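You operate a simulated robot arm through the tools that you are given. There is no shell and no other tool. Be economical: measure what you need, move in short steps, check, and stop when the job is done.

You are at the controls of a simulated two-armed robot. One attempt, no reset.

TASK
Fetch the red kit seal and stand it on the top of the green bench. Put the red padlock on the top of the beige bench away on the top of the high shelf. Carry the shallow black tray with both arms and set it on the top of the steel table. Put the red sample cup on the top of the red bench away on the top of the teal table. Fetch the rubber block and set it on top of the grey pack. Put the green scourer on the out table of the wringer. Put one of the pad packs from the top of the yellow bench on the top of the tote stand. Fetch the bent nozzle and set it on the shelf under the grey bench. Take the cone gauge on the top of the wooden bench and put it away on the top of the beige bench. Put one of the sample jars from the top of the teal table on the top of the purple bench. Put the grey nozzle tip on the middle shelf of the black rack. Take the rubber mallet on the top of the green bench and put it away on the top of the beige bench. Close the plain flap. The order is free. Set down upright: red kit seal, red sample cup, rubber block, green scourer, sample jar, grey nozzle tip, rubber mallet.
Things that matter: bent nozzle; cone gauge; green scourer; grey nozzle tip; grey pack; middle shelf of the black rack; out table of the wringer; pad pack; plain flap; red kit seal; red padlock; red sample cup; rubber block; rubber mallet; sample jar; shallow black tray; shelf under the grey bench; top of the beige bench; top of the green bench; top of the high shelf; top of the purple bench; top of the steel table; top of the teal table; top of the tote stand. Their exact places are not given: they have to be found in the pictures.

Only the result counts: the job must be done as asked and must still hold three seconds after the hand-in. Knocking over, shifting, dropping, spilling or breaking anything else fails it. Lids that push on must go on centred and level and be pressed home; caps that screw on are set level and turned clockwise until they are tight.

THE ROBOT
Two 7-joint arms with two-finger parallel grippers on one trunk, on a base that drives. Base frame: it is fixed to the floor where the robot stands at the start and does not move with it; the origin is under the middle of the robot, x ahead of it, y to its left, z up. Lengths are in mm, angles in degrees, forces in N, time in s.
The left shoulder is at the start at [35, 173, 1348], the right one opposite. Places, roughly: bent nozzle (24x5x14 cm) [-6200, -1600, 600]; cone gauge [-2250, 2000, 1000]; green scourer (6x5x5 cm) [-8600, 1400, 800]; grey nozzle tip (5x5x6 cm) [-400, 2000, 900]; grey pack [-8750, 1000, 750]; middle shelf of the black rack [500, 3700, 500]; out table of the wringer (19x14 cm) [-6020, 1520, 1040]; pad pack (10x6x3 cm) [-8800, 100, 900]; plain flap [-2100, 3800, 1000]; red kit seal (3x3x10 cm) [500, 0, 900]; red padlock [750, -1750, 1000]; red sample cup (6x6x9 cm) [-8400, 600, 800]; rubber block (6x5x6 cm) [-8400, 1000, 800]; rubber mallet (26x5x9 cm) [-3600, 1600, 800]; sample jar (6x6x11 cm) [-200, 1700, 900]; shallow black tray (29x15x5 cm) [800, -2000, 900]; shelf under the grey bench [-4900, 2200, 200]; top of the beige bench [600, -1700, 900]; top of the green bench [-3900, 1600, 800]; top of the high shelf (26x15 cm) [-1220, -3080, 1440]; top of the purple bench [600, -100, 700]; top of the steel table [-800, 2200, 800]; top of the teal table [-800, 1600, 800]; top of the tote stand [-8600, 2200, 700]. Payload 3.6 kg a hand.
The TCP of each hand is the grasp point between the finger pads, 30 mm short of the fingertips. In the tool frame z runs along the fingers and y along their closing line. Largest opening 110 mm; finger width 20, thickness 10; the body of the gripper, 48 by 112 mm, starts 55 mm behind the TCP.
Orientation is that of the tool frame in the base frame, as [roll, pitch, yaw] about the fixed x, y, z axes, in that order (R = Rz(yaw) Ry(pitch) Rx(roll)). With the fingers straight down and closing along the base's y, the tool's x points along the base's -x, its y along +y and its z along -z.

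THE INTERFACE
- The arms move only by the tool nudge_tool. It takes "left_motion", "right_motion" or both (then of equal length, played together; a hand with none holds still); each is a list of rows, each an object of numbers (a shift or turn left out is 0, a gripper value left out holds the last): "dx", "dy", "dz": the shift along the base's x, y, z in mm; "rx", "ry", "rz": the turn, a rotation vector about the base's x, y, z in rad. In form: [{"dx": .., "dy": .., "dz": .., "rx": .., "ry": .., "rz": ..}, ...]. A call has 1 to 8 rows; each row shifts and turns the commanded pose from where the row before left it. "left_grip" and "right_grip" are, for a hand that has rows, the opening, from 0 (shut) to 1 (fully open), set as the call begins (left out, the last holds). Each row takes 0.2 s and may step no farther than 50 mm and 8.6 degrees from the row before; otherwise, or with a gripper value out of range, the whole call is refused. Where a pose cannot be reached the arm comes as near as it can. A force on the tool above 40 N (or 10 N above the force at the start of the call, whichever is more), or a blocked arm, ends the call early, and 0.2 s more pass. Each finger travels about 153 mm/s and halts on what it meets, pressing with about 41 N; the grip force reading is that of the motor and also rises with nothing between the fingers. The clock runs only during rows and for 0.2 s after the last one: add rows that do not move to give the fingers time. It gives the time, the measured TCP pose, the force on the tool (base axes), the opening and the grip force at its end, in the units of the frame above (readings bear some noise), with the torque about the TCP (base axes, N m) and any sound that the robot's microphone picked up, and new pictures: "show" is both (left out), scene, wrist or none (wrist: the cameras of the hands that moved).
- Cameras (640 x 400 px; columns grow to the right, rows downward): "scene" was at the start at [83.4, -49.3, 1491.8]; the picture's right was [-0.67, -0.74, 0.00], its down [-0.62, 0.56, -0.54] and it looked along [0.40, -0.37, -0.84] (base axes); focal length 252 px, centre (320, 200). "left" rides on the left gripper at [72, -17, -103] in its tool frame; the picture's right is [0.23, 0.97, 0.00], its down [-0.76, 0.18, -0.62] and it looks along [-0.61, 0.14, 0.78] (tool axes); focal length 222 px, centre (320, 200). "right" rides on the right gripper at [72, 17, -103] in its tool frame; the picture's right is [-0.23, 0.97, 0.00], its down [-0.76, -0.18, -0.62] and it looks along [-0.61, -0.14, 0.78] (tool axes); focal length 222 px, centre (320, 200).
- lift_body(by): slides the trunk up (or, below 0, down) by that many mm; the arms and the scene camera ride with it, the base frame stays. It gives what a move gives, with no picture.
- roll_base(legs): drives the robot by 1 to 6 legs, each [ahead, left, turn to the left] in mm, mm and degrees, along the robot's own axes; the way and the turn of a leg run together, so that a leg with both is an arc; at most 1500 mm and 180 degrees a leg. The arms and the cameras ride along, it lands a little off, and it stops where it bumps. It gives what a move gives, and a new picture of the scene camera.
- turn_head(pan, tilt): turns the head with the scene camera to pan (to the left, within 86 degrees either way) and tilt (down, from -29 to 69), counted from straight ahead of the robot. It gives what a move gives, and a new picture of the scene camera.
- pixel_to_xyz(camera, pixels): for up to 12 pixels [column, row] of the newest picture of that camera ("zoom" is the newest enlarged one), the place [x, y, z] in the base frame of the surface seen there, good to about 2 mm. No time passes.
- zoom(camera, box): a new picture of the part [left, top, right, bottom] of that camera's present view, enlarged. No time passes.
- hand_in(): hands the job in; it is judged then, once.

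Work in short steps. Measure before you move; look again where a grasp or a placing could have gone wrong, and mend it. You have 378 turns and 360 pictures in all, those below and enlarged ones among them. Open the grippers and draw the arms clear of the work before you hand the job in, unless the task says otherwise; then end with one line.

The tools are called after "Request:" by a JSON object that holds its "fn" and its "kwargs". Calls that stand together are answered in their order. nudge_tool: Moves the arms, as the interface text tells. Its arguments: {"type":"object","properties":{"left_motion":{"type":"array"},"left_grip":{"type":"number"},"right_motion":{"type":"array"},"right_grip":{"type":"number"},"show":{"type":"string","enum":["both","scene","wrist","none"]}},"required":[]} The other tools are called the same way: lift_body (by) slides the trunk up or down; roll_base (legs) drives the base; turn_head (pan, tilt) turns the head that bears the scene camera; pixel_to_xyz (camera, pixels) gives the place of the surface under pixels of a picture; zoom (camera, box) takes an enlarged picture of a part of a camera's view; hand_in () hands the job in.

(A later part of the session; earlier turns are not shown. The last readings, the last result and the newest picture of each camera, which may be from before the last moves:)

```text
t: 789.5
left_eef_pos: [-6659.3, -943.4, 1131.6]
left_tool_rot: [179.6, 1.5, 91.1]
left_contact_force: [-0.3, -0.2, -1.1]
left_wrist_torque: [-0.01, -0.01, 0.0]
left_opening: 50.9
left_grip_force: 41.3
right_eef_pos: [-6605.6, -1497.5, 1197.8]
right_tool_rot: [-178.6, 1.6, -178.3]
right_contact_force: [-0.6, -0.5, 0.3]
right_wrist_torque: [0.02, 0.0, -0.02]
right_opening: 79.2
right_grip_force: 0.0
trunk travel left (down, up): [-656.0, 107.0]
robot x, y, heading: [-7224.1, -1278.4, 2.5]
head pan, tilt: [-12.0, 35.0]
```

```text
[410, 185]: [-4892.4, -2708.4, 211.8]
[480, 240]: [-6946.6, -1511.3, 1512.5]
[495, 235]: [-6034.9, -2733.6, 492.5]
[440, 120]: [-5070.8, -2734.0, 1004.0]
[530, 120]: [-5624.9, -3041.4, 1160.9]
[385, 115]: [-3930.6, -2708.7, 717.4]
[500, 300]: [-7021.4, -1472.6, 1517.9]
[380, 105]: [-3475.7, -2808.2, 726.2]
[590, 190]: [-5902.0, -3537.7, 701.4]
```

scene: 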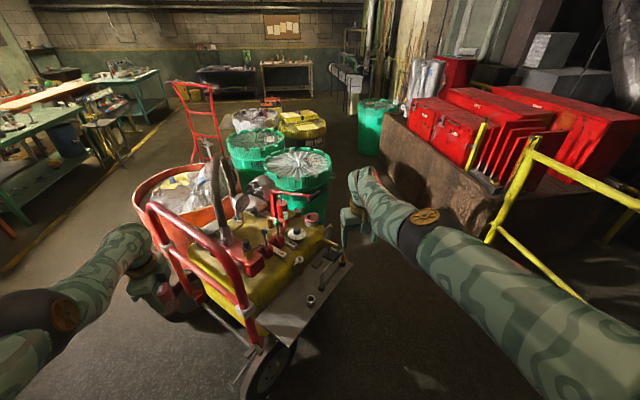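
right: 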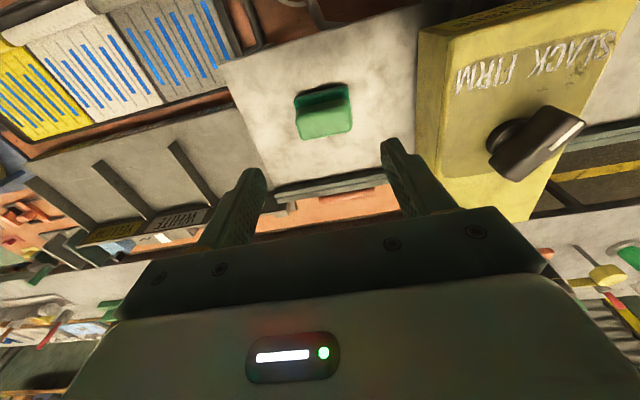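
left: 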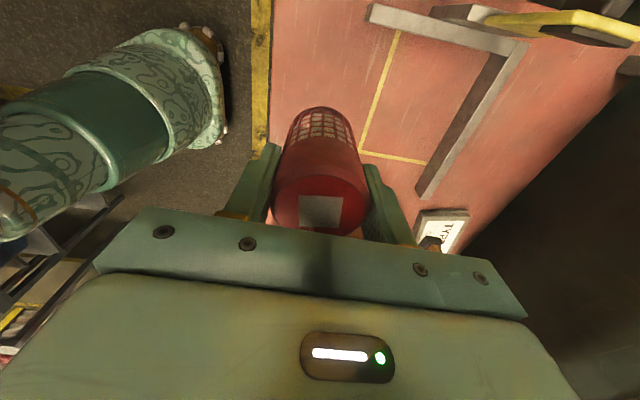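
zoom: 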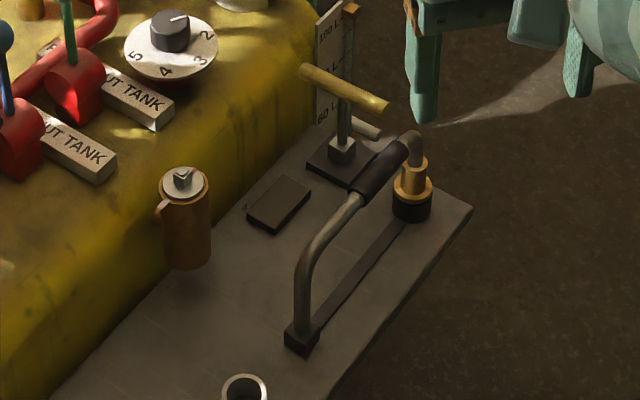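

Clear. Drive around to the south side and face north.

Request:
{"fn": "roll_base", "kwargs": {"legs": [[274, -422, -2.5], [450, -403, 0], [0, 0, 90]]}}

Request:
{"fn": "nudge_tool", "kwargs": {"right_motion": [{"rz": 0.125}, {"rz": 0.125}, {"rz": 0.125}, {"rz": 0.125}, {"rz": 0.125}, {"rz": 0.125}, {}], "show": "wrist"}}

```text
t: 799.3
left_eef_pos: [-6807.3, -1522.5, 1132.2]
left_tool_rot: [179.6, 1.4, 178.7]
left_contact_force: [-0.4, 0.1, -1.0]
left_wrist_torque: [0.0, 0.0, 0.01]
left_opening: 50.8
left_grip_force: 40.6
right_eef_pos: [-6252.7, -1491.8, 1199.0]
right_tool_rot: [-178.7, 1.6, -90.7]
right_contact_force: [-0.2, 0.1, 1.2]
right_wrist_torque: [-0.02, 0.02, 0.01]
right_opening: 79.3
right_grip_force: 0.1
trunk travel left (down, up): [-656.0, 107.0]
robot x, y, heading: [-6499.9, -2104.9, 89.9]
head pan, tilt: [-12.0, 35.0]
```

scene: 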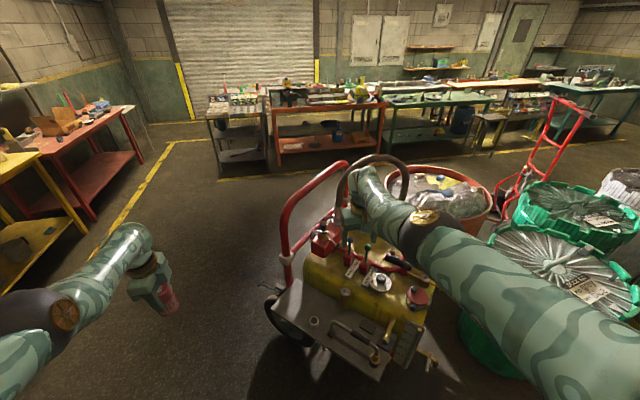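

```text
t: 800.9
left_eef_pos: [-6807.2, -1523.9, 1130.0]
left_tool_rot: [179.5, 1.6, 178.7]
left_contact_force: [-0.4, 0.0, -1.2]
left_wrist_torque: [-0.01, 0.0, 0.02]
left_opening: 50.7
left_grip_force: 40.7
right_eef_pos: [-6252.2, -1490.9, 1199.1]
right_tool_rot: [-178.7, 1.6, -47.6]
right_contact_force: [-0.8, -0.5, -0.7]
right_wrist_torque: [0.01, -0.03, -0.05]
right_opening: 79.0
right_grip_force: 0.1
trunk travel left (down, up): [-656.0, 107.0]
robot x, y, heading: [-6498.1, -2100.4, 90.0]
head pan, tilt: [-12.0, 35.0]
```

right: 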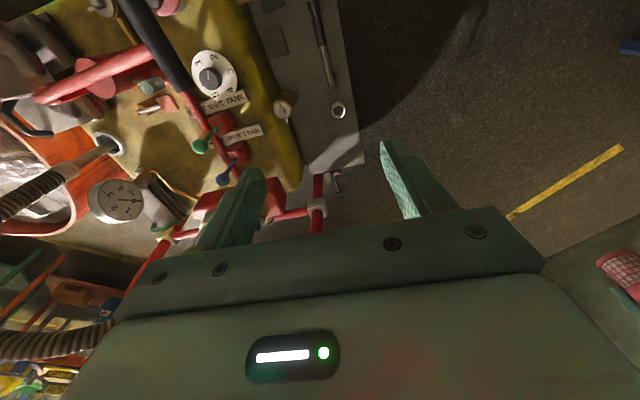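

Tube aligned with the fingers. Lower the trunk 380 and re-measure.

Request:
{"fn": "lift_body", "kwargs": {"by": -380}}

Request:
{"fn": "nudge_tool", "kwargs": {"right_motion": [{}], "show": "wrist"}}

Request:
{"fn": "pixel_to_xyz", "kwargs": {"camera": "right", "pixels": [[320, 60], [322, 100], [325, 130], [330, 160], [318, 30], [300, 100], [345, 100]]}}

```text
t: 804.5
left_eef_pos: [-6805.9, -1538.0, 664.8]
left_tool_rot: [-171.1, 1.7, 179.0]
left_contact_force: [0.4, -1.3, -0.1]
left_wrist_torque: [-0.02, 0.0, 0.0]
left_opening: 50.6
left_grip_force: 40.3
right_eef_pos: [-6252.0, -1491.2, 818.0]
right_tool_rot: [-178.6, 1.6, -47.7]
right_contact_force: [-0.1, 0.7, -0.7]
right_wrist_torque: [-0.02, -0.01, 0.03]
right_opening: 79.1
right_grip_force: 0.0
trunk travel left (down, up): [-276.0, 487.0]
robot x, y, heading: [-6496.4, -2099.1, 90.4]
head pan, tilt: [-12.0, 35.0]
```

```text
t: 805.0
left_eef_pos: [-6806.3, -1538.7, 664.1]
left_tool_rot: [-171.1, 1.7, 179.0]
left_contact_force: [-0.2, -0.3, -1.0]
left_wrist_torque: [-0.01, 0.01, 0.01]
left_opening: 50.7
left_grip_force: 40.8
right_eef_pos: [-6252.5, -1492.0, 818.4]
right_tool_rot: [-178.6, 1.5, -47.7]
right_contact_force: [-0.2, 0.2, 0.5]
right_wrist_torque: [0.01, -0.02, 0.0]
right_opening: 79.3
right_grip_force: 0.1
trunk travel left (down, up): [-276.0, 487.0]
robot x, y, heading: [-6494.9, -2101.2, 90.0]
head pan, tilt: [-12.0, 35.0]
```

right: 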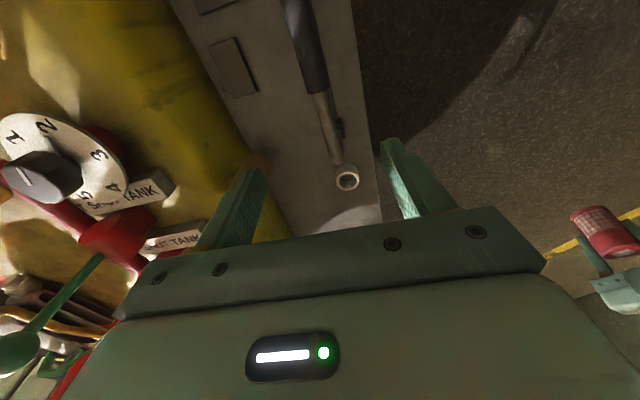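

```text
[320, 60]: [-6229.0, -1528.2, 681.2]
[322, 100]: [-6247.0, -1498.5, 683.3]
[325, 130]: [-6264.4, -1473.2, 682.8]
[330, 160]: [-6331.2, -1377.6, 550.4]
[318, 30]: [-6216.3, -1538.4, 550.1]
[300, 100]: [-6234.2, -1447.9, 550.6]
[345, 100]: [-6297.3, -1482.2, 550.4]
```

Tube top at z 683 right under the TCP; tune yaw -0.15 and descend to ~678.

Request:
{"fn": "nudge_tool", "kwargs": {"right_motion": [{"rz": -0.075, "dx": 2, "dy": -2}, {"rz": -0.075, "dx": 2, "dy": -2}, {}], "show": "none"}}

Request:
{"fn": "lift_body", "kwargs": {"by": -138}}

Request:
{"fn": "nudge_tool", "kwargs": {"right_motion": [{}], "show": "wrist"}}

```text
t: 805.8
left_eef_pos: [-6808.4, -1537.2, 664.3]
left_tool_rot: [-171.1, 1.7, 179.1]
left_contact_force: [-0.5, -0.1, -1.8]
left_wrist_torque: [0.01, 0.02, 0.03]
left_opening: 50.7
left_grip_force: 41.1
right_eef_pos: [-6248.1, -1494.9, 817.5]
right_tool_rot: [-178.7, 1.6, -56.4]
right_contact_force: [0.0, -1.0, 0.7]
right_wrist_torque: [0.0, -0.01, -0.04]
right_opening: 79.1
right_grip_force: 0.2
trunk travel left (down, up): [-276.0, 487.0]
robot x, y, heading: [-6496.5, -2103.3, 90.1]
head pan, tilt: [-12.0, 35.0]
```

```text
t: 807.4
left_eef_pos: [-6807.3, -1568.6, 452.6]
left_tool_rot: [-161.9, 1.9, 179.2]
left_contact_force: [0.3, -0.3, -0.8]
left_wrist_torque: [-0.01, 0.0, 0.02]
left_opening: 50.7
left_grip_force: 41.1
right_eef_pos: [-6247.8, -1495.8, 680.9]
right_tool_rot: [-178.7, 1.6, -56.3]
right_contact_force: [0.5, -0.1, 0.0]
right_wrist_torque: [0.0, -0.01, 0.04]
right_opening: 79.4
right_grip_force: 0.0
trunk travel left (down, up): [-138.0, 625.0]
robot x, y, heading: [-6493.8, -2103.5, 90.0]
head pan, tilt: [-12.0, 35.0]
```

```text
t: 807.8
left_eef_pos: [-6806.7, -1567.6, 451.6]
left_tool_rot: [-161.7, 1.9, 179.3]
left_contact_force: [0.0, 0.4, -0.5]
left_wrist_torque: [0.0, 0.01, -0.01]
left_opening: 50.5
left_grip_force: 41.2
right_eef_pos: [-6247.8, -1496.7, 680.3]
right_tool_rot: [-178.6, 1.7, -56.4]
right_contact_force: [0.3, 0.0, 0.6]
right_wrist_torque: [-0.03, -0.01, -0.02]
right_opening: 79.5
right_grip_force: 0.1
trunk travel left (down, up): [-138.0, 625.0]
robot x, y, heading: [-6496.7, -2101.3, 90.1]
head pan, tilt: [-12.0, 35.0]
```

right: 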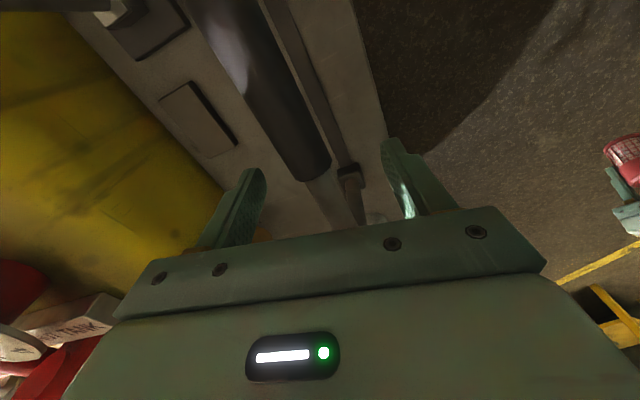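

The wrist camera is itself skewed; endpoint geometry says -47° was right. Rotate back and re-measure the tube.

Request:
{"fn": "nudge_tool", "kwargs": {"right_motion": [{"rz": 0.075}, {"rz": 0.08}, {}], "show": "wrist"}}

Request:
{"fn": "pixel_to_xyz", "kwargs": {"camera": "right", "pixels": [[300, 60], [310, 120], [318, 150], [325, 175], [330, 195], [335, 190]]}}

```text
t: 808.6
left_eef_pos: [-6807.3, -1567.6, 452.3]
left_tool_rot: [-161.8, 1.9, 179.2]
left_contact_force: [-0.3, -0.7, -1.0]
left_wrist_torque: [-0.03, 0.01, 0.01]
left_opening: 50.6
left_grip_force: 40.6
right_eef_pos: [-6248.7, -1496.3, 679.6]
right_tool_rot: [-178.6, 1.6, -47.4]
right_contact_force: [-0.7, 0.0, 0.7]
right_wrist_torque: [-0.03, 0.0, -0.01]
right_opening: 79.4
right_grip_force: 0.1
trunk travel left (down, up): [-138.0, 625.0]
robot x, y, heading: [-6496.8, -2100.0, 90.2]
head pan, tilt: [-12.0, 35.0]
```

right: 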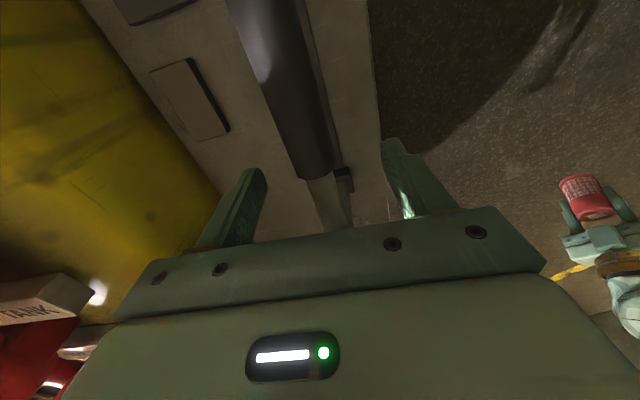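

```text
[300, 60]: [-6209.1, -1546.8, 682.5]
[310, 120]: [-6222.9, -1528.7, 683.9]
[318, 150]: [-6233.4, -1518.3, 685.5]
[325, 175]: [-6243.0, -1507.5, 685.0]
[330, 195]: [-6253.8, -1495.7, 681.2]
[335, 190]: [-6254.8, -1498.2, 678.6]
```

Aligned; close and lift.

Request:
{"fn": "nudge_tool", "kwargs": {"right_motion": [{"dz": -4}, {}, {}, {}], "right_grip": 0, "show": "none"}}

Request:
{"fn": "lift_body", "kwargs": {"by": 300}}

Request:
{"fn": "nudge_tool", "kwargs": {"right_motion": [{}], "show": "wrist"}}

```text
t: 809.6
left_eef_pos: [-6806.4, -1568.4, 452.8]
left_tool_rot: [-161.9, 1.9, 179.3]
left_contact_force: [-0.5, -0.7, -1.1]
left_wrist_torque: [0.0, 0.02, 0.03]
left_opening: 50.5
left_grip_force: 41.3
right_eef_pos: [-6246.8, -1495.7, 678.0]
right_tool_rot: [-178.5, 1.6, -47.5]
right_contact_force: [0.9, 1.9, 9.7]
right_wrist_torque: [0.04, -0.25, -0.03]
right_opening: 23.2
right_grip_force: 41.1
trunk travel left (down, up): [-138.0, 625.0]
robot x, y, heading: [-6495.8, -2101.9, 90.0]
head pan, tilt: [-12.0, 35.0]
```

```text
t: 812.6
left_eef_pos: [-6808.0, -1527.1, 885.4]
left_tool_rot: [-177.4, 1.5, 178.9]
left_contact_force: [0.0, -0.4, -1.3]
left_wrist_torque: [-0.02, -0.02, 0.03]
left_opening: 50.6
left_grip_force: 40.5
right_eef_pos: [-6247.2, -1495.1, 975.6]
right_tool_rot: [-178.6, 1.6, -47.4]
right_contact_force: [0.4, -0.5, -4.1]
right_wrist_torque: [0.16, 0.21, -0.02]
right_opening: 22.8
right_grip_force: 41.0
trunk travel left (down, up): [-438.0, 325.0]
robot x, y, heading: [-6495.6, -2102.0, 90.0]
head pan, tilt: [-12.0, 35.0]
```

```text
t: 813.0
left_eef_pos: [-6807.2, -1526.6, 884.8]
left_tool_rot: [-177.4, 1.4, 178.9]
left_contact_force: [0.1, 0.8, -0.9]
left_wrist_torque: [0.01, -0.01, 0.01]
left_opening: 50.4
left_grip_force: 40.8
right_eef_pos: [-6248.1, -1495.2, 975.6]
right_tool_rot: [-178.6, 1.5, -47.5]
right_contact_force: [0.1, -0.3, -3.3]
right_wrist_torque: [0.21, 0.18, 0.02]
right_opening: 22.9
right_grip_force: 41.0
trunk travel left (down, up): [-438.0, 325.0]
robot x, y, heading: [-6495.9, -2099.2, 90.1]
head pan, tilt: [-12.0, 35.0]
```

right: 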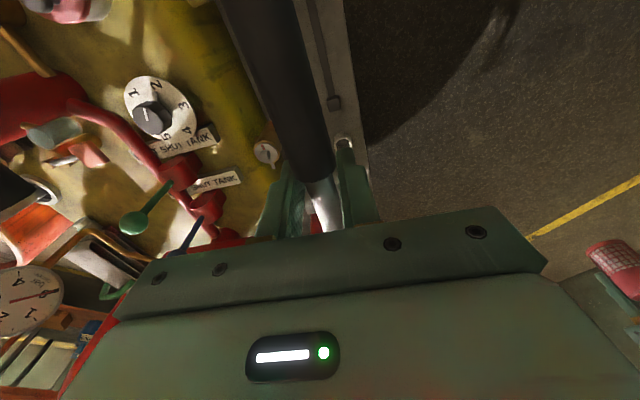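

Bent nozzle held. Raise and travel: around the west end into the back lane behind the grey bench.

Request:
{"fn": "lift_body", "kwargs": {"by": 180}}

Request:
{"fn": "roll_base", "kwargs": {"legs": [[400, 450, 0], [420, 270, 0], [1330, 0, 0], [1150, 480, 0], [1400, 50, 0], [430, 0, 0]]}}

```text
t: 815.0
left_eef_pos: [-6808.4, -1523.9, 1092.3]
left_tool_rot: [179.9, 1.6, 178.8]
left_contact_force: [0.4, 0.8, -1.8]
left_wrist_torque: [0.01, -0.01, 0.01]
left_opening: 50.4
left_grip_force: 40.5
right_eef_pos: [-6247.7, -1495.0, 1155.6]
right_tool_rot: [-178.6, 1.6, -47.5]
right_contact_force: [-0.1, 0.5, -3.2]
right_wrist_torque: [0.17, 0.17, 0.0]
right_opening: 22.7
right_grip_force: 40.7
trunk travel left (down, up): [-618.0, 145.0]
robot x, y, heading: [-6497.5, -2101.8, 90.4]
head pan, tilt: [-12.0, 35.0]
```

```text
t: 841.9
left_eef_pos: [-8108.4, 3599.9, 1091.1]
left_tool_rot: [180.0, 1.5, 178.6]
left_contact_force: [-0.3, 0.0, -1.3]
left_wrist_torque: [-0.02, 0.02, -0.01]
left_opening: 50.5
left_grip_force: 40.9
right_eef_pos: [-7548.2, 3626.7, 1155.8]
right_tool_rot: [-178.6, 1.7, -47.6]
right_contact_force: [-0.6, -0.2, -2.9]
right_wrist_torque: [0.18, 0.18, 0.0]
right_opening: 22.3
right_grip_force: 41.3
trunk travel left (down, up): [-618.0, 145.0]
robot x, y, heading: [-7802.5, 3021.5, 89.9]
head pan, tilt: [-12.0, 35.0]
```

scene: 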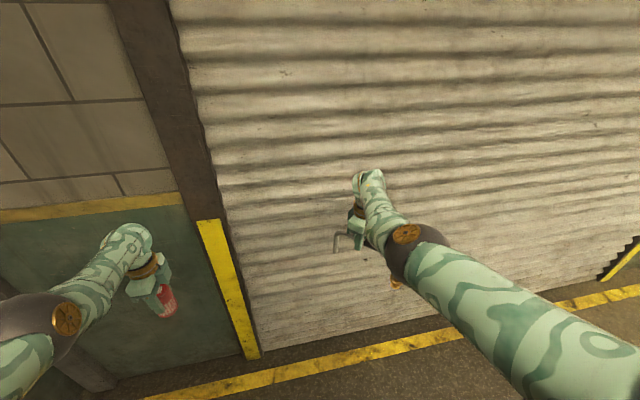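

Turn east, travel to x≈-4950 keeping north, then face the grey bench.

Request:
{"fn": "turn_head", "kwargs": {"pan": -12, "tilt": 50}}

Request:
{"fn": "roll_base", "kwargs": {"legs": [[0, 0, -90], [1450, 120, 0], [1400, 110, 0], [0, 0, -90]]}}

```text
t: 842.7
left_eef_pos: [-8106.6, 3599.9, 1091.2]
left_tool_rot: [-180.0, 1.5, 178.6]
left_contact_force: [0.7, 0.1, -1.6]
left_wrist_torque: [-0.02, 0.02, -0.02]
left_opening: 51.0
left_grip_force: 40.6
right_eef_pos: [-7548.1, 3625.7, 1155.0]
right_tool_rot: [-178.5, 1.6, -47.5]
right_contact_force: [0.5, -0.2, -3.6]
right_wrist_torque: [0.19, 0.21, 0.01]
right_opening: 22.4
right_grip_force: 40.9
trunk travel left (down, up): [-618.0, 145.0]
robot x, y, heading: [-7797.7, 3022.1, 89.8]
head pan, tilt: [-12.0, 50.0]
```

scene: 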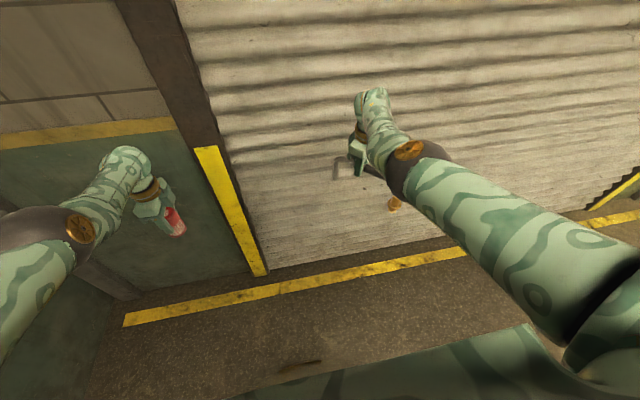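

```text
t: 864.2
left_eef_pos: [-4649.1, 2634.7, 1091.6]
left_tool_rot: [-180.0, 1.5, -2.3]
left_contact_force: [-0.5, 0.9, -0.8]
left_wrist_torque: [-0.01, -0.03, -0.02]
left_opening: 50.7
left_grip_force: 41.3
right_eef_pos: [-5209.1, 2617.8, 1156.7]
right_tool_rot: [-178.6, 1.6, 131.3]
right_contact_force: [0.2, -0.3, -4.0]
right_wrist_torque: [-0.19, -0.18, 0.0]
right_opening: 21.5
right_grip_force: 41.7
trunk travel left (down, up): [-618.0, 145.0]
robot x, y, heading: [-4948.3, 3219.4, -91.3]
head pan, tilt: [-12.0, 50.0]
```

scene: 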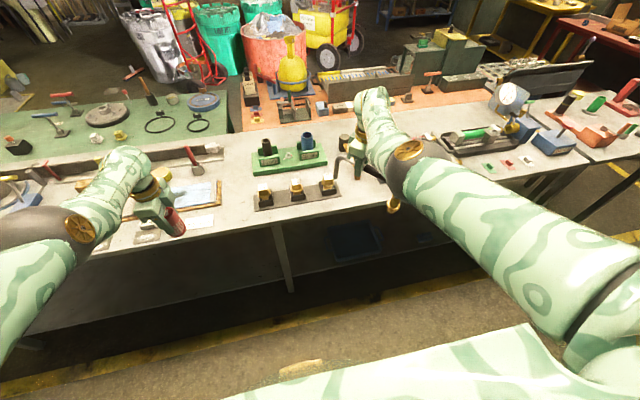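

Measure the lower shelf and bench back edge.

Request:
{"fn": "pixel_to_xyz", "kwargs": {"camera": "scene", "pixels": [[180, 280], [230, 270], [330, 270], [355, 245], [250, 222], [300, 295], [150, 305], [350, 280], [285, 270], [400, 260]]}}

Request:
{"fn": "zoom", "kwargs": {"camera": "scene", "box": [100, 200, 440, 340]}}

```text
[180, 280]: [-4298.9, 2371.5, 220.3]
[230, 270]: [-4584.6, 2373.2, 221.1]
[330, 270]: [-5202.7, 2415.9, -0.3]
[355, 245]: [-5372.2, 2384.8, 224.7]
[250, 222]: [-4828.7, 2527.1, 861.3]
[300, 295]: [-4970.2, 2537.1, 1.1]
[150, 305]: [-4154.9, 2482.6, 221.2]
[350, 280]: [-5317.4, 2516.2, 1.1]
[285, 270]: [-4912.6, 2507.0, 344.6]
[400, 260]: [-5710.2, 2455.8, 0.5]
```

```text
1.88 times, centred on (270, 270) of scene
```

zoom: 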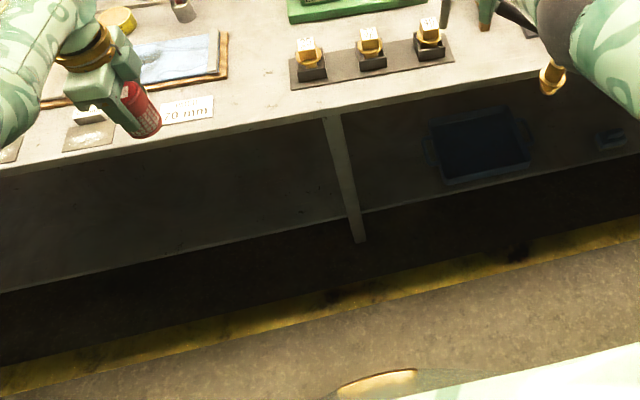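

I'll face south-east (-45°) so only the right arm goes under the bench. Turn and lower the trunk here, outside the bench.

Request:
{"fn": "roll_base", "kwargs": {"legs": [[0, 20, 46.3]]}}

Request:
{"fn": "lift_body", "kwargs": {"by": -400}}

Request:
{"fn": "lift_body", "kwargs": {"by": -200}}

```text
t: 866.7
left_eef_pos: [-4298.1, 3047.0, 1091.5]
left_tool_rot: [179.9, 1.5, 44.8]
left_contact_force: [-0.3, -0.4, -0.2]
left_wrist_torque: [-0.02, 0.02, -0.01]
left_opening: 50.6
left_grip_force: 40.7
right_eef_pos: [-4666.4, 2625.1, 1157.2]
right_tool_rot: [-178.6, 1.6, 178.5]
right_contact_force: [-0.5, -1.0, -3.0]
right_wrist_torque: [0.03, -0.25, -0.02]
right_opening: 21.5
right_grip_force: 40.8
trunk travel left (down, up): [-618.0, 145.0]
robot x, y, heading: [-4929.5, 3227.6, -44.0]
head pan, tilt: [-12.0, 50.0]
```

scene: 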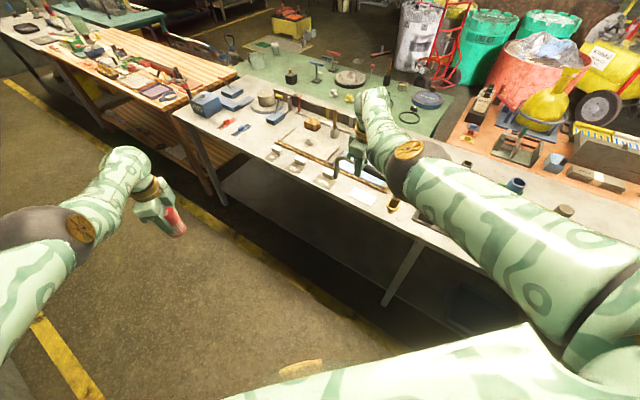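

```text
t: 870.6
left_eef_pos: [-4316.0, 3065.8, 577.8]
left_tool_rot: [-167.3, 1.7, 45.1]
left_contact_force: [-0.2, 0.4, -0.7]
left_wrist_torque: [-0.02, 0.0, -0.01]
left_opening: 50.7
left_grip_force: 40.9
right_eef_pos: [-4666.8, 2626.7, 756.5]
right_tool_rot: [-178.5, 1.6, 178.6]
right_contact_force: [1.1, 0.7, -3.6]
right_wrist_torque: [-0.01, -0.29, -0.05]
right_opening: 21.4
right_grip_force: 41.0
trunk travel left (down, up): [-218.0, 545.0]
robot x, y, heading: [-4927.3, 3226.2, -44.0]
head pan, tilt: [-12.0, 50.0]
```

```text
t: 872.7
left_eef_pos: [-4366.3, 3114.2, 268.9]
left_tool_rot: [-151.5, 1.9, 45.7]
left_contact_force: [0.5, 1.2, -1.5]
left_wrist_torque: [-0.03, -0.01, -0.01]
left_opening: 51.0
left_grip_force: 40.9
right_eef_pos: [-4667.0, 2625.2, 556.1]
right_tool_rot: [-178.7, 1.5, 178.4]
right_contact_force: [0.3, 0.3, -2.8]
right_wrist_torque: [-0.02, -0.24, -0.02]
right_opening: 21.1
right_grip_force: 41.1
trunk travel left (down, up): [-18.0, 745.0]
robot x, y, heading: [-4930.8, 3220.9, -44.0]
head pan, tilt: [-12.0, 50.0]
```

Now lower the right arm ~195.

Request:
{"fn": "nudge_tool", "kwargs": {"right_motion": [{"dz": -40}, {"dz": -40}, {"dz": -40}, {"dz": -40}, {"dz": -32}, {}], "show": "scene"}}

```text
t: 874.1
left_eef_pos: [-4365.7, 3113.3, 268.3]
left_tool_rot: [-151.4, 2.0, 45.7]
left_contact_force: [0.1, 0.2, 0.2]
left_wrist_torque: [-0.03, 0.0, -0.01]
left_opening: 50.7
left_grip_force: 40.7
right_eef_pos: [-4667.2, 2626.8, 361.9]
right_tool_rot: [-178.7, 1.7, 178.4]
right_contact_force: [-0.2, -0.6, -3.6]
right_wrist_torque: [-0.04, -0.27, 0.0]
right_opening: 16.3
right_grip_force: 41.3
trunk travel left (down, up): [-18.0, 745.0]
robot x, y, heading: [-4927.6, 3230.4, -43.6]
head pan, tilt: [-12.0, 50.0]
```

scene: 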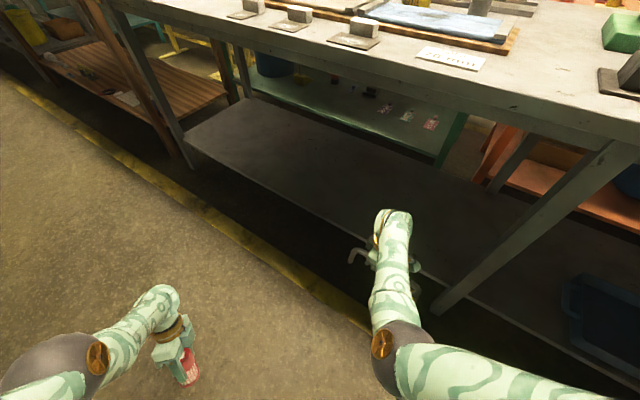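

Grip opening dropped to 16 mm; check the nozzle in the wrist view.

Request:
{"fn": "nudge_tool", "kwargs": {"right_motion": [{}], "show": "wrist"}}

Request:
{"fn": "zoom", "kwargs": {"camera": "scene", "box": [320, 190, 450, 300]}}

```text
t: 874.5
left_eef_pos: [-4365.8, 3113.1, 268.5]
left_tool_rot: [-151.4, 2.0, 45.7]
left_contact_force: [0.3, 0.4, 0.0]
left_wrist_torque: [0.0, 0.01, -0.01]
left_opening: 51.0
left_grip_force: 41.0
right_eef_pos: [-4667.9, 2627.1, 363.6]
right_tool_rot: [-178.7, 1.5, 178.5]
right_contact_force: [0.4, 0.3, -2.8]
right_wrist_torque: [-0.02, -0.29, -0.01]
right_opening: 16.1
right_grip_force: 41.5
trunk travel left (down, up): [-18.0, 745.0]
robot x, y, heading: [-4931.8, 3223.9, -44.1]
head pan, tilt: [-12.0, 50.0]
```

right: 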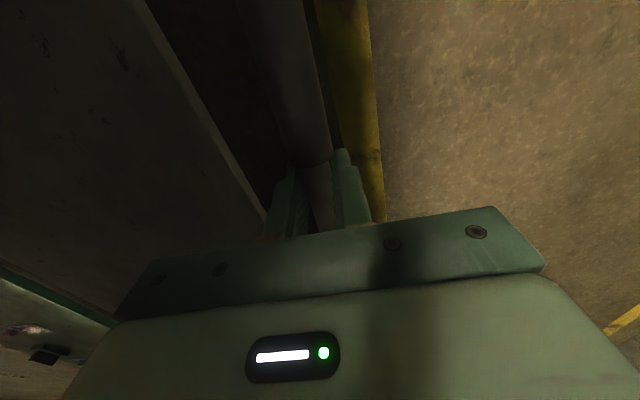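

```text
3.64 times, centred on (385, 245) of scene
```

zoom: 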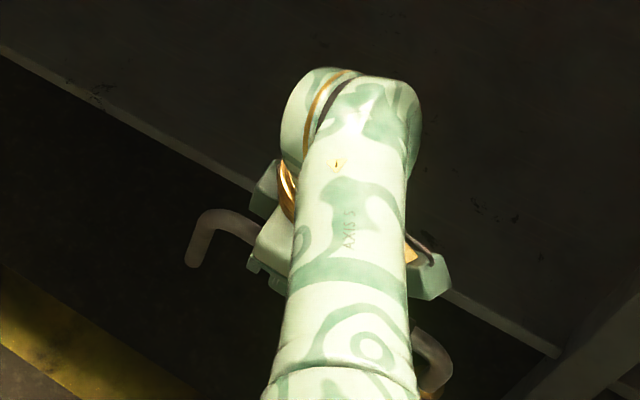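

Still held. Raise 25 mm and slide in 200 mm toward -y.

Request:
{"fn": "nudge_tool", "kwargs": {"right_motion": [{"dz": 15}, {"dz": 12}, {}], "show": "none"}}

Request:
{"fn": "roll_base", "kwargs": {"legs": [[142, -147, 0]]}}

Request:
{"fn": "nudge_tool", "kwargs": {"right_motion": [{"dz": -10}, {"dz": -8}, {"dz": -5}, {"dz": -4}, {"dz": -4}, {"dz": -4}], "show": "wrist"}}

```text
t: 875.3
left_eef_pos: [-4365.7, 3114.1, 267.9]
left_tool_rot: [-151.4, 1.8, 45.7]
left_contact_force: [0.2, 0.4, -1.4]
left_wrist_torque: [-0.02, -0.04, 0.0]
left_opening: 50.9
left_grip_force: 41.1
right_eef_pos: [-4666.9, 2627.7, 390.5]
right_tool_rot: [-178.7, 1.6, 178.6]
right_contact_force: [-0.3, 0.7, -3.8]
right_wrist_torque: [-0.02, -0.25, 0.01]
right_opening: 16.3
right_grip_force: 41.6
trunk travel left (down, up): [-18.0, 745.0]
robot x, y, heading: [-4928.7, 3232.4, -44.0]
head pan, tilt: [-12.0, 50.0]
```

```text
t: 877.0
left_eef_pos: [-4362.7, 2907.6, 268.2]
left_tool_rot: [-151.3, 1.9, 45.7]
left_contact_force: [-0.2, -0.2, 0.1]
left_wrist_torque: [-0.04, 0.04, 0.0]
left_opening: 50.5
left_grip_force: 41.6
right_eef_pos: [-4665.5, 2420.3, 390.1]
right_tool_rot: [-178.6, 1.5, 178.7]
right_contact_force: [-0.1, -0.2, -2.8]
right_wrist_torque: [-0.03, -0.3, -0.03]
right_opening: 16.3
right_grip_force: 41.4
trunk travel left (down, up): [-18.0, 745.0]
robot x, y, heading: [-4926.4, 3024.2, -43.7]
head pan, tilt: [-12.0, 50.0]
```

scene: 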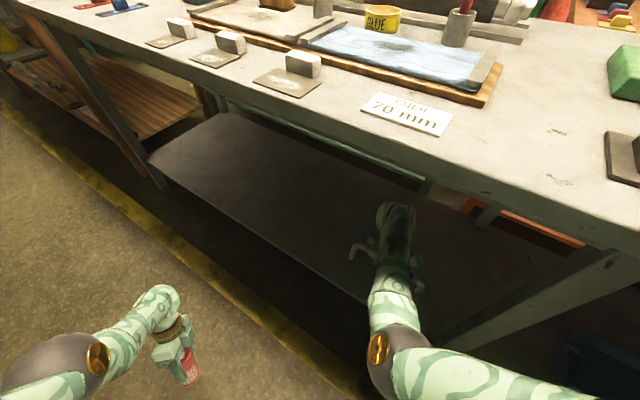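

```text
t: 878.4
left_eef_pos: [-4364.2, 2907.1, 269.0]
left_tool_rot: [-151.5, 2.0, 45.8]
left_contact_force: [0.0, -0.3, -0.8]
left_wrist_torque: [-0.03, 0.0, 0.01]
left_opening: 50.6
left_grip_force: 41.2
right_eef_pos: [-4663.6, 2419.8, 356.8]
right_tool_rot: [-178.6, 1.6, 178.6]
right_contact_force: [2.0, -0.2, 10.2]
right_wrist_torque: [0.03, 1.27, 0.04]
right_opening: 16.1
right_grip_force: 41.0
trunk travel left (down, up): [-18.0, 745.0]
robot x, y, heading: [-4930.6, 3019.1, -44.0]
head pan, tilt: [-12.0, 50.0]
```

right: 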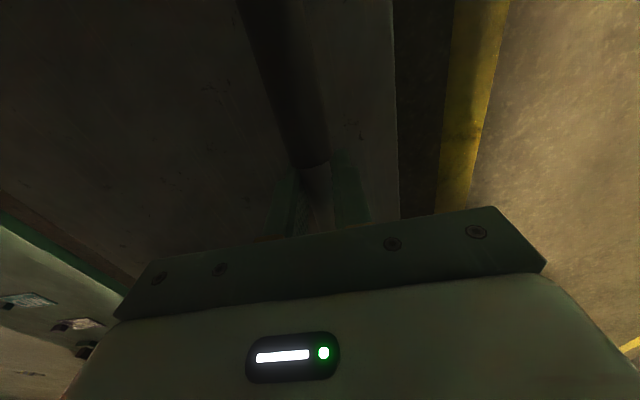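

One end touches; lower a few mm more, then release.

Request:
{"fn": "nudge_tool", "kwargs": {"right_motion": [{"dz": -4}, {"dz": -3}, {}], "show": "none"}}

```text
t: 879.1
left_eef_pos: [-4363.8, 2908.0, 267.7]
left_tool_rot: [-151.5, 2.0, 45.7]
left_contact_force: [-1.0, 1.2, -0.2]
left_wrist_torque: [-0.02, 0.01, 0.05]
left_opening: 50.8
left_grip_force: 40.4
right_eef_pos: [-4665.1, 2420.8, 349.1]
right_tool_rot: [-178.6, 1.6, 178.6]
right_contact_force: [8.0, -0.2, 12.8]
right_wrist_torque: [0.03, 1.12, -0.01]
right_opening: 16.1
right_grip_force: 41.3
trunk travel left (down, up): [-18.0, 745.0]
robot x, y, heading: [-4929.3, 3021.4, -43.8]
head pan, tilt: [-12.0, 50.0]
```

Request:
{"fn": "nudge_tool", "kwargs": {"right_motion": [{"dz": -3}, {"dz": -3}, {}], "show": "none"}}

```text
t: 880.0
left_eef_pos: [-4363.8, 2907.3, 268.9]
left_tool_rot: [-151.6, 2.0, 45.7]
left_contact_force: [0.1, -0.5, -0.8]
left_wrist_torque: [-0.02, 0.0, -0.01]
left_opening: 50.6
left_grip_force: 41.4
right_eef_pos: [-4665.3, 2419.3, 341.9]
right_tool_rot: [-178.6, 1.6, 178.6]
right_contact_force: [6.0, -0.4, 12.9]
right_wrist_torque: [-0.08, 0.98, 0.07]
right_opening: 16.5
right_grip_force: 40.7
trunk travel left (down, up): [-18.0, 745.0]
robot x, y, heading: [-4926.9, 3021.4, -43.9]
head pan, tilt: [-12.0, 50.0]
```

Request:
{"fn": "nudge_tool", "kwargs": {"right_motion": [{"dz": -3}, {"dz": -3}, {"dz": -3}, {}], "show": "wrist"}}

Request:
{"fn": "zoom", "kwargs": {"camera": "scene", "box": [320, 180, 470, 310]}}

```text
t: 881.0
left_eef_pos: [-4364.3, 2908.2, 268.9]
left_tool_rot: [-151.5, 2.0, 45.7]
left_contact_force: [-0.1, -0.2, -1.2]
left_wrist_torque: [-0.01, 0.0, 0.03]
left_opening: 50.7
left_grip_force: 41.0
right_eef_pos: [-4664.4, 2420.0, 334.5]
right_tool_rot: [-178.6, 1.6, 178.6]
right_contact_force: [9.6, 0.5, 14.2]
right_wrist_torque: [0.06, 0.9, -0.04]
right_opening: 16.4
right_grip_force: 40.8
trunk travel left (down, up): [-18.0, 745.0]
robot x, y, heading: [-4926.6, 3019.0, -43.8]
head pan, tilt: [-12.0, 50.0]
```

right: 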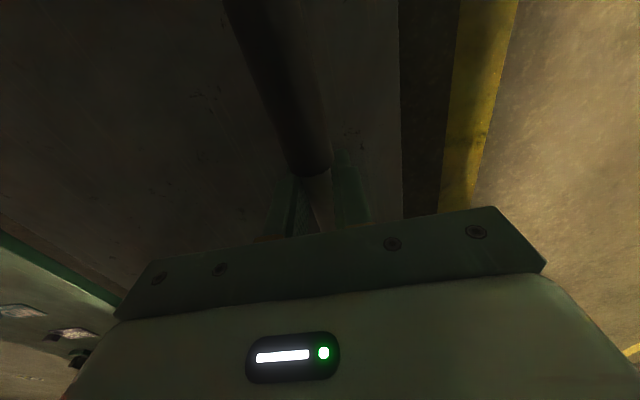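

```text
3.08 times, centred on (395, 245) of scene
```

zoom: 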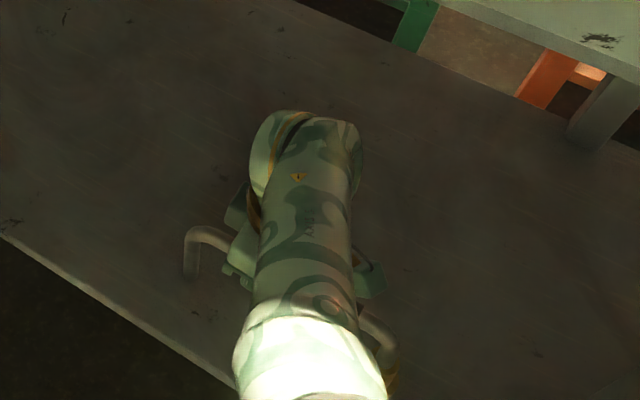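

Request:
{"fn": "pixel_to_xyz", "kwargs": {"camera": "zoom", "pixels": [[190, 272], [188, 255], [210, 235], [385, 350], [375, 325], [190, 290]]}}

```text
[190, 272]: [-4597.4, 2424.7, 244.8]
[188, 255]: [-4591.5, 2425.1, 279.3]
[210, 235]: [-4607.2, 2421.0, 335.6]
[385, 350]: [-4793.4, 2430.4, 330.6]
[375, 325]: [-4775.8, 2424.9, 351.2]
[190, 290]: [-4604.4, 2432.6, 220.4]
```

East foot is ~12 mm above the shelf; lower 8 more and release.

Request:
{"fn": "nudge_tool", "kwargs": {"right_motion": [{"dz": -3}, {"dz": -3}, {"dz": -2}, {}], "show": "none"}}

Request:
{"fn": "nudge_tool", "kwargs": {"right_motion": [{}, {}, {}], "right_grip": 0.5, "show": "none"}}

Request:
{"fn": "nudge_tool", "kwargs": {"right_motion": [{"dz": 30}, {"dz": 40}, {"dz": 40}, {"dz": 30}], "show": "wrist"}}

```text
t: 881.9
left_eef_pos: [-4364.7, 2907.2, 268.8]
left_tool_rot: [-151.5, 2.0, 45.6]
left_contact_force: [-0.5, -0.5, -0.9]
left_wrist_torque: [-0.05, -0.01, -0.01]
left_opening: 50.6
left_grip_force: 40.5
right_eef_pos: [-4666.8, 2416.0, 331.1]
right_tool_rot: [-177.9, 1.7, 178.6]
right_contact_force: [-3.3, -1.7, 21.1]
right_wrist_torque: [-0.07, 0.07, 0.22]
right_opening: 16.4
right_grip_force: 41.5
trunk travel left (down, up): [-18.0, 745.0]
robot x, y, heading: [-4926.9, 3019.0, -43.9]
head pan, tilt: [-12.0, 50.0]
stopped in row 4 (right hand): the force on the tool passed its limit at 41 N (the readings are from after the stop); the commanded pose is now the measured one
```

```text
t: 882.7
left_eef_pos: [-4364.5, 2907.1, 268.0]
left_tool_rot: [-151.5, 1.9, 45.5]
left_contact_force: [-0.6, 0.5, -0.7]
left_wrist_torque: [0.01, 0.01, 0.01]
left_opening: 50.6
left_grip_force: 40.8
right_eef_pos: [-4667.4, 2419.0, 328.0]
right_tool_rot: [-178.4, 1.7, 178.5]
right_contact_force: [-0.2, 0.3, -0.9]
right_wrist_torque: [-0.01, -0.02, -0.02]
right_opening: 54.9
right_grip_force: 0.0
trunk travel left (down, up): [-18.0, 745.0]
robot x, y, heading: [-4926.5, 3025.7, -43.8]
head pan, tilt: [-12.0, 50.0]
```

```text
t: 883.7
left_eef_pos: [-4363.9, 2906.9, 268.8]
left_tool_rot: [-151.4, 1.9, 45.7]
left_contact_force: [0.4, 0.1, -1.5]
left_wrist_torque: [-0.03, 0.01, -0.04]
left_opening: 50.6
left_grip_force: 40.8
right_eef_pos: [-4666.0, 2420.3, 466.6]
right_tool_rot: [-178.4, 1.5, 178.4]
right_contact_force: [-0.2, 0.6, 0.8]
right_wrist_torque: [-0.04, 0.01, 0.0]
right_opening: 55.1
right_grip_force: 0.0
trunk travel left (down, up): [-18.0, 745.0]
robot x, y, heading: [-4928.4, 3015.1, -43.9]
head pan, tilt: [-12.0, 50.0]
```

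right: 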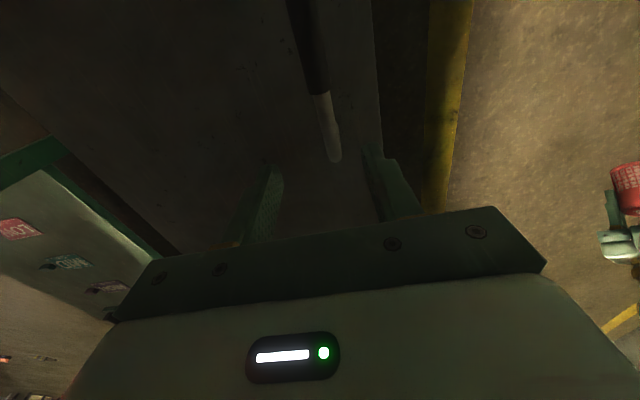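

Nozzle stands on the lower shelf. Withdraw, raise, and drive to the teal table with the cup.

Request:
{"fn": "roll_base", "kwargs": {"legs": [[-150, 155, 0]]}}

Request:
{"fn": "lift_body", "kwargs": {"by": 400}}

Request:
{"fn": "lift_body", "kwargs": {"by": 230}}

Request:
{"fn": "roll_base", "kwargs": {"legs": [[0, 0, 44], [1500, -130, 0], [1500, -130, 0], [1500, -110, 0], [780, 0, 0]]}}

```text
t: 885.3
left_eef_pos: [-4365.5, 3123.8, 268.3]
left_tool_rot: [-151.3, 2.0, 45.6]
left_contact_force: [0.5, 0.0, -0.8]
left_wrist_torque: [-0.01, 0.01, 0.01]
left_opening: 50.7
left_grip_force: 41.1
right_eef_pos: [-4666.1, 2636.9, 466.7]
right_tool_rot: [-178.3, 1.6, 178.5]
right_contact_force: [-0.1, 0.4, 0.2]
right_wrist_torque: [0.01, -0.01, -0.02]
right_opening: 55.3
right_grip_force: 0.0
trunk travel left (down, up): [-18.0, 745.0]
robot x, y, heading: [-4928.6, 3235.5, -44.0]
head pan, tilt: [-12.0, 50.0]
```

scene: 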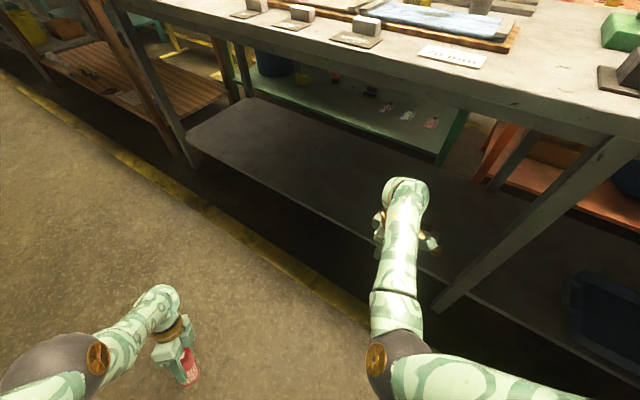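

```text
t: 889.2
left_eef_pos: [-4299.3, 3060.5, 863.2]
left_tool_rot: [-177.0, 1.6, 44.8]
left_contact_force: [-0.3, -0.3, -0.8]
left_wrist_torque: [-0.01, -0.01, 0.03]
left_opening: 50.7
left_grip_force: 40.9
right_eef_pos: [-4667.1, 2636.0, 873.4]
right_tool_rot: [-177.9, 2.3, 178.5]
right_contact_force: [-0.5, -0.1, -0.4]
right_wrist_torque: [-0.02, -0.01, 0.02]
right_opening: 55.1
right_grip_force: 0.0
trunk travel left (down, up): [-418.0, 345.0]
robot x, y, heading: [-4930.9, 3234.8, -43.8]
head pan, tilt: [-12.0, 50.0]
```

```text
t: 891.6
left_eef_pos: [-4296.9, 3058.6, 1124.4]
left_tool_rot: [179.9, 1.5, 44.8]
left_contact_force: [0.3, 0.7, -0.7]
left_wrist_torque: [-0.01, -0.01, 0.0]
left_opening: 50.6
left_grip_force: 40.9
right_eef_pos: [-4664.5, 2633.7, 1137.1]
right_tool_rot: [-175.6, 4.7, 178.8]
right_contact_force: [0.6, 0.4, 0.2]
right_wrist_torque: [-0.02, 0.03, -0.03]
right_opening: 55.1
right_grip_force: 0.1
trunk travel left (down, up): [-648.0, 115.0]
robot x, y, heading: [-4929.0, 3241.7, -43.8]
head pan, tilt: [-12.0, 50.0]
```

```text
refused: leg 2 is longer than a leg can be; nothing moved
```

Request:
{"fn": "roll_base", "kwargs": {"legs": [[0, 0, 43.8], [1480, -130, 0], [1480, -130, 0], [1480, -110, 0], [850, 0, 0]]}}

```text
t: 918.7
left_eef_pos: [919.5, 3100.0, 1123.6]
left_tool_rot: [180.0, 1.5, 87.2]
left_contact_force: [0.7, 0.0, -1.0]
left_wrist_torque: [0.02, 0.01, -0.01]
left_opening: 50.5
left_grip_force: 40.9
right_eef_pos: [932.3, 2539.5, 1136.9]
right_tool_rot: [-176.3, 4.4, -139.5]
right_contact_force: [-2.5, -0.8, 0.0]
right_wrist_torque: [-0.02, -0.15, -0.06]
right_opening: 55.1
right_grip_force: 0.1
trunk travel left (down, up): [-648.0, 115.0]
robot x, y, heading: [333.1, 2807.9, -1.5]
head pan, tilt: [-12.0, 50.0]
stopped in leg 5: the force on the tool passed its limit at 111 N (the readings are from after the stop); the commanded pose is now the measured one
```

scene: 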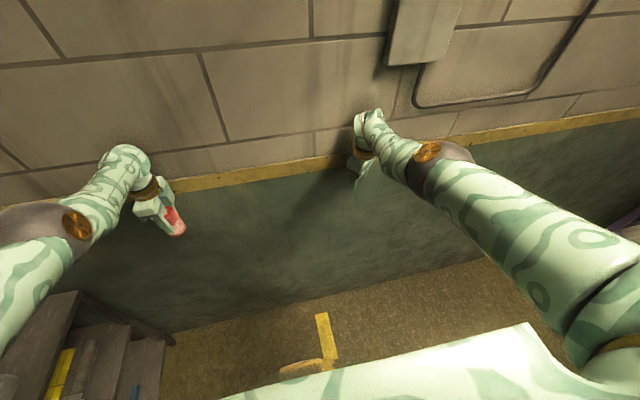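

Touched the east wall lightly with the empty hand; back off and go down to the teal table's east end, facing west.

Request:
{"fn": "roll_base", "kwargs": {"legs": [[-110, 0, 0], [0, 0, -88.5], [860, 130, 0], [0, 0, -90]]}}

```text
t: 931.7
left_eef_pos: [-183.0, 1604.2, 1124.0]
left_tool_rot: [180.0, 1.5, -89.2]
left_contact_force: [0.3, -0.7, -0.9]
left_wrist_torque: [-0.02, 0.0, 0.0]
left_opening: 50.8
left_grip_force: 41.6
right_eef_pos: [-232.2, 2162.3, 1137.1]
right_tool_rot: [-176.4, 4.3, 44.1]
right_contact_force: [0.4, -0.7, -1.0]
right_wrist_torque: [0.02, 0.02, -0.03]
right_opening: 54.8
right_grip_force: 0.0
trunk travel left (down, up): [-648.0, 115.0]
robot x, y, heading: [382.0, 1938.2, -178.1]
head pan, tilt: [-12.0, 50.0]
```

scene: 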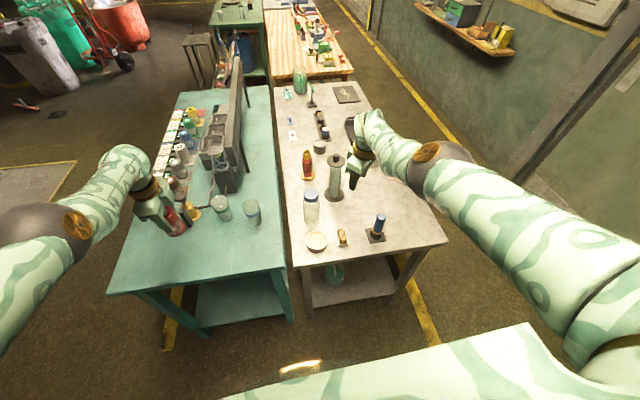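

Move 50 mm ahead, lower trunk 110, then lower the left arm.

Request:
{"fn": "roll_base", "kwargs": {"legs": [[50, 0, -1.9]]}}

Request:
{"fn": "lift_body", "kwargs": {"by": -110}}

Request:
{"fn": "nudge_tool", "kwargs": {"left_motion": [{"dz": -30}, {"dz": -30}, {"dz": -25}, {}], "show": "wrist"}}

```text
t: 932.6
left_eef_pos: [-234.2, 1620.0, 1128.5]
left_tool_rot: [179.4, 1.5, -91.0]
left_contact_force: [1.3, 0.7, -0.1]
left_wrist_torque: [0.01, 0.07, -0.01]
left_opening: 50.8
left_grip_force: 40.5
right_eef_pos: [-264.6, 2179.3, 1142.6]
right_tool_rot: [-176.0, 4.7, 42.4]
right_contact_force: [1.3, -0.4, 0.4]
right_wrist_torque: [0.05, 0.08, -0.01]
right_opening: 54.9
right_grip_force: 0.1
trunk travel left (down, up): [-648.0, 115.0]
robot x, y, heading: [335.6, 1932.3, -179.5]
head pan, tilt: [-12.0, 50.0]
```

scene: 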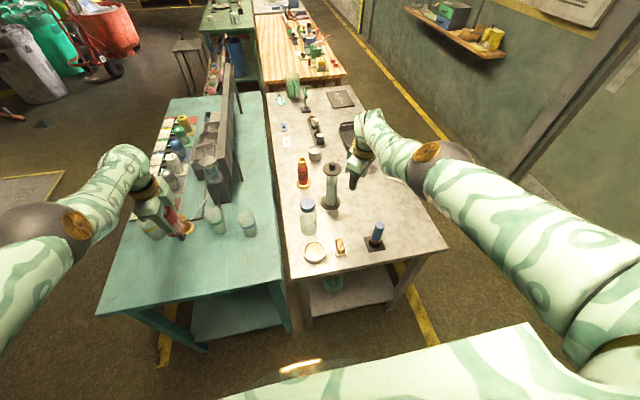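

```text
t: 934.0
left_eef_pos: [-245.4, 1619.2, 1013.0]
left_tool_rot: [-179.7, 1.5, -90.8]
left_contact_force: [0.5, -0.4, -1.8]
left_wrist_torque: [-0.01, 0.0, -0.02]
left_opening: 50.6
left_grip_force: 41.0
right_eef_pos: [-274.2, 2179.8, 1026.6]
right_tool_rot: [-176.3, 4.4, 42.4]
right_contact_force: [-0.2, -0.1, 0.3]
right_wrist_torque: [-0.03, 0.0, 0.06]
right_opening: 55.1
right_grip_force: 0.1
trunk travel left (down, up): [-538.0, 225.0]
robot x, y, heading: [335.7, 1934.5, -179.5]
head pan, tilt: [-12.0, 50.0]
```

```text
t: 935.0
left_eef_pos: [-215.6, 1606.4, 949.9]
left_tool_rot: [-179.8, 1.4, -90.8]
left_contact_force: [1.0, -0.7, -0.8]
left_wrist_torque: [-0.01, 0.03, 0.04]
left_opening: 50.6
left_grip_force: 41.2
left hand out of reach, approached as far as the arm can: row 1, 2, 3
right_eef_pos: [-273.9, 2180.1, 1026.5]
right_tool_rot: [-176.3, 4.4, 42.4]
right_contact_force: [0.3, -0.9, -0.8]
right_wrist_torque: [0.01, 0.03, 0.0]
right_opening: 55.2
right_grip_force: 0.1
trunk travel left (down, up): [-538.0, 225.0]
robot x, y, heading: [335.6, 1935.1, -179.6]
head pan, tilt: [-12.0, 50.0]
```

left: 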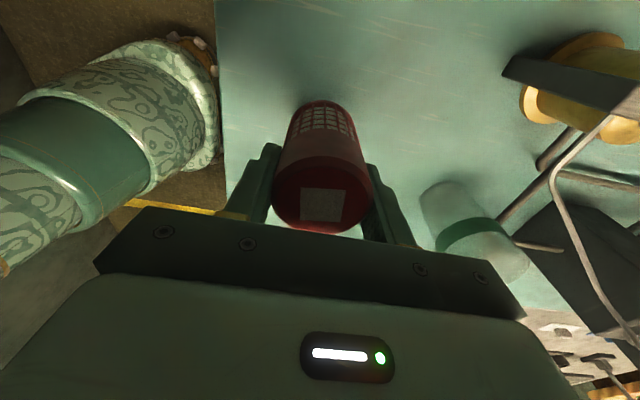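

Clear spot. Lower by trunk to contact (TCP≈907).

Request:
{"fn": "lift_body", "kwargs": {"by": -36}}

Request:
{"fn": "lift_body", "kwargs": {"by": -4}}

Request:
{"fn": "lift_body", "kwargs": {"by": -3}}

```text
t: 935.9
left_eef_pos: [-214.7, 1607.4, 915.3]
left_tool_rot: [-179.5, 1.5, -90.9]
left_contact_force: [0.3, 0.1, -1.1]
left_wrist_torque: [0.03, 0.03, 0.02]
left_opening: 50.9
left_grip_force: 41.3
right_eef_pos: [-273.4, 2179.2, 991.8]
right_tool_rot: [-176.3, 4.5, 42.3]
right_contact_force: [0.6, -1.4, 0.1]
right_wrist_torque: [-0.02, -0.01, -0.02]
right_opening: 54.7
right_grip_force: 0.1
trunk travel left (down, up): [-502.0, 261.0]
robot x, y, heading: [334.5, 1935.6, -180.1]
head pan, tilt: [-12.0, 50.0]
```

```text
t: 936.4
left_eef_pos: [-215.7, 1606.9, 910.2]
left_tool_rot: [-179.6, 1.5, -90.9]
left_contact_force: [-0.8, -0.1, 0.1]
left_wrist_torque: [0.0, -0.03, -0.01]
left_opening: 50.8
left_grip_force: 41.4
right_eef_pos: [-273.7, 2179.7, 986.5]
right_tool_rot: [-176.3, 4.4, 42.4]
right_contact_force: [0.2, -0.3, 0.0]
right_wrist_torque: [0.01, 0.03, 0.02]
right_opening: 54.9
right_grip_force: 0.3
trunk travel left (down, up): [-498.0, 265.0]
robot x, y, heading: [334.4, 1935.7, -179.8]
head pan, tilt: [-12.0, 50.0]
```

```text
t: 936.9
left_eef_pos: [-215.2, 1607.7, 906.8]
left_tool_rot: [-179.6, 1.5, -90.9]
left_contact_force: [-0.3, 0.7, -1.1]
left_wrist_torque: [-0.03, 0.01, -0.02]
left_opening: 50.7
left_grip_force: 41.0
right_eef_pos: [-273.5, 2178.5, 984.6]
right_tool_rot: [-176.3, 4.5, 42.4]
right_contact_force: [-0.5, 0.8, -1.1]
right_wrist_torque: [0.01, -0.02, 0.01]
right_opening: 55.2
right_grip_force: 0.0
trunk travel left (down, up): [-495.0, 268.0]
robot x, y, heading: [334.5, 1932.5, -179.8]
head pan, tilt: [-12.0, 50.0]
```

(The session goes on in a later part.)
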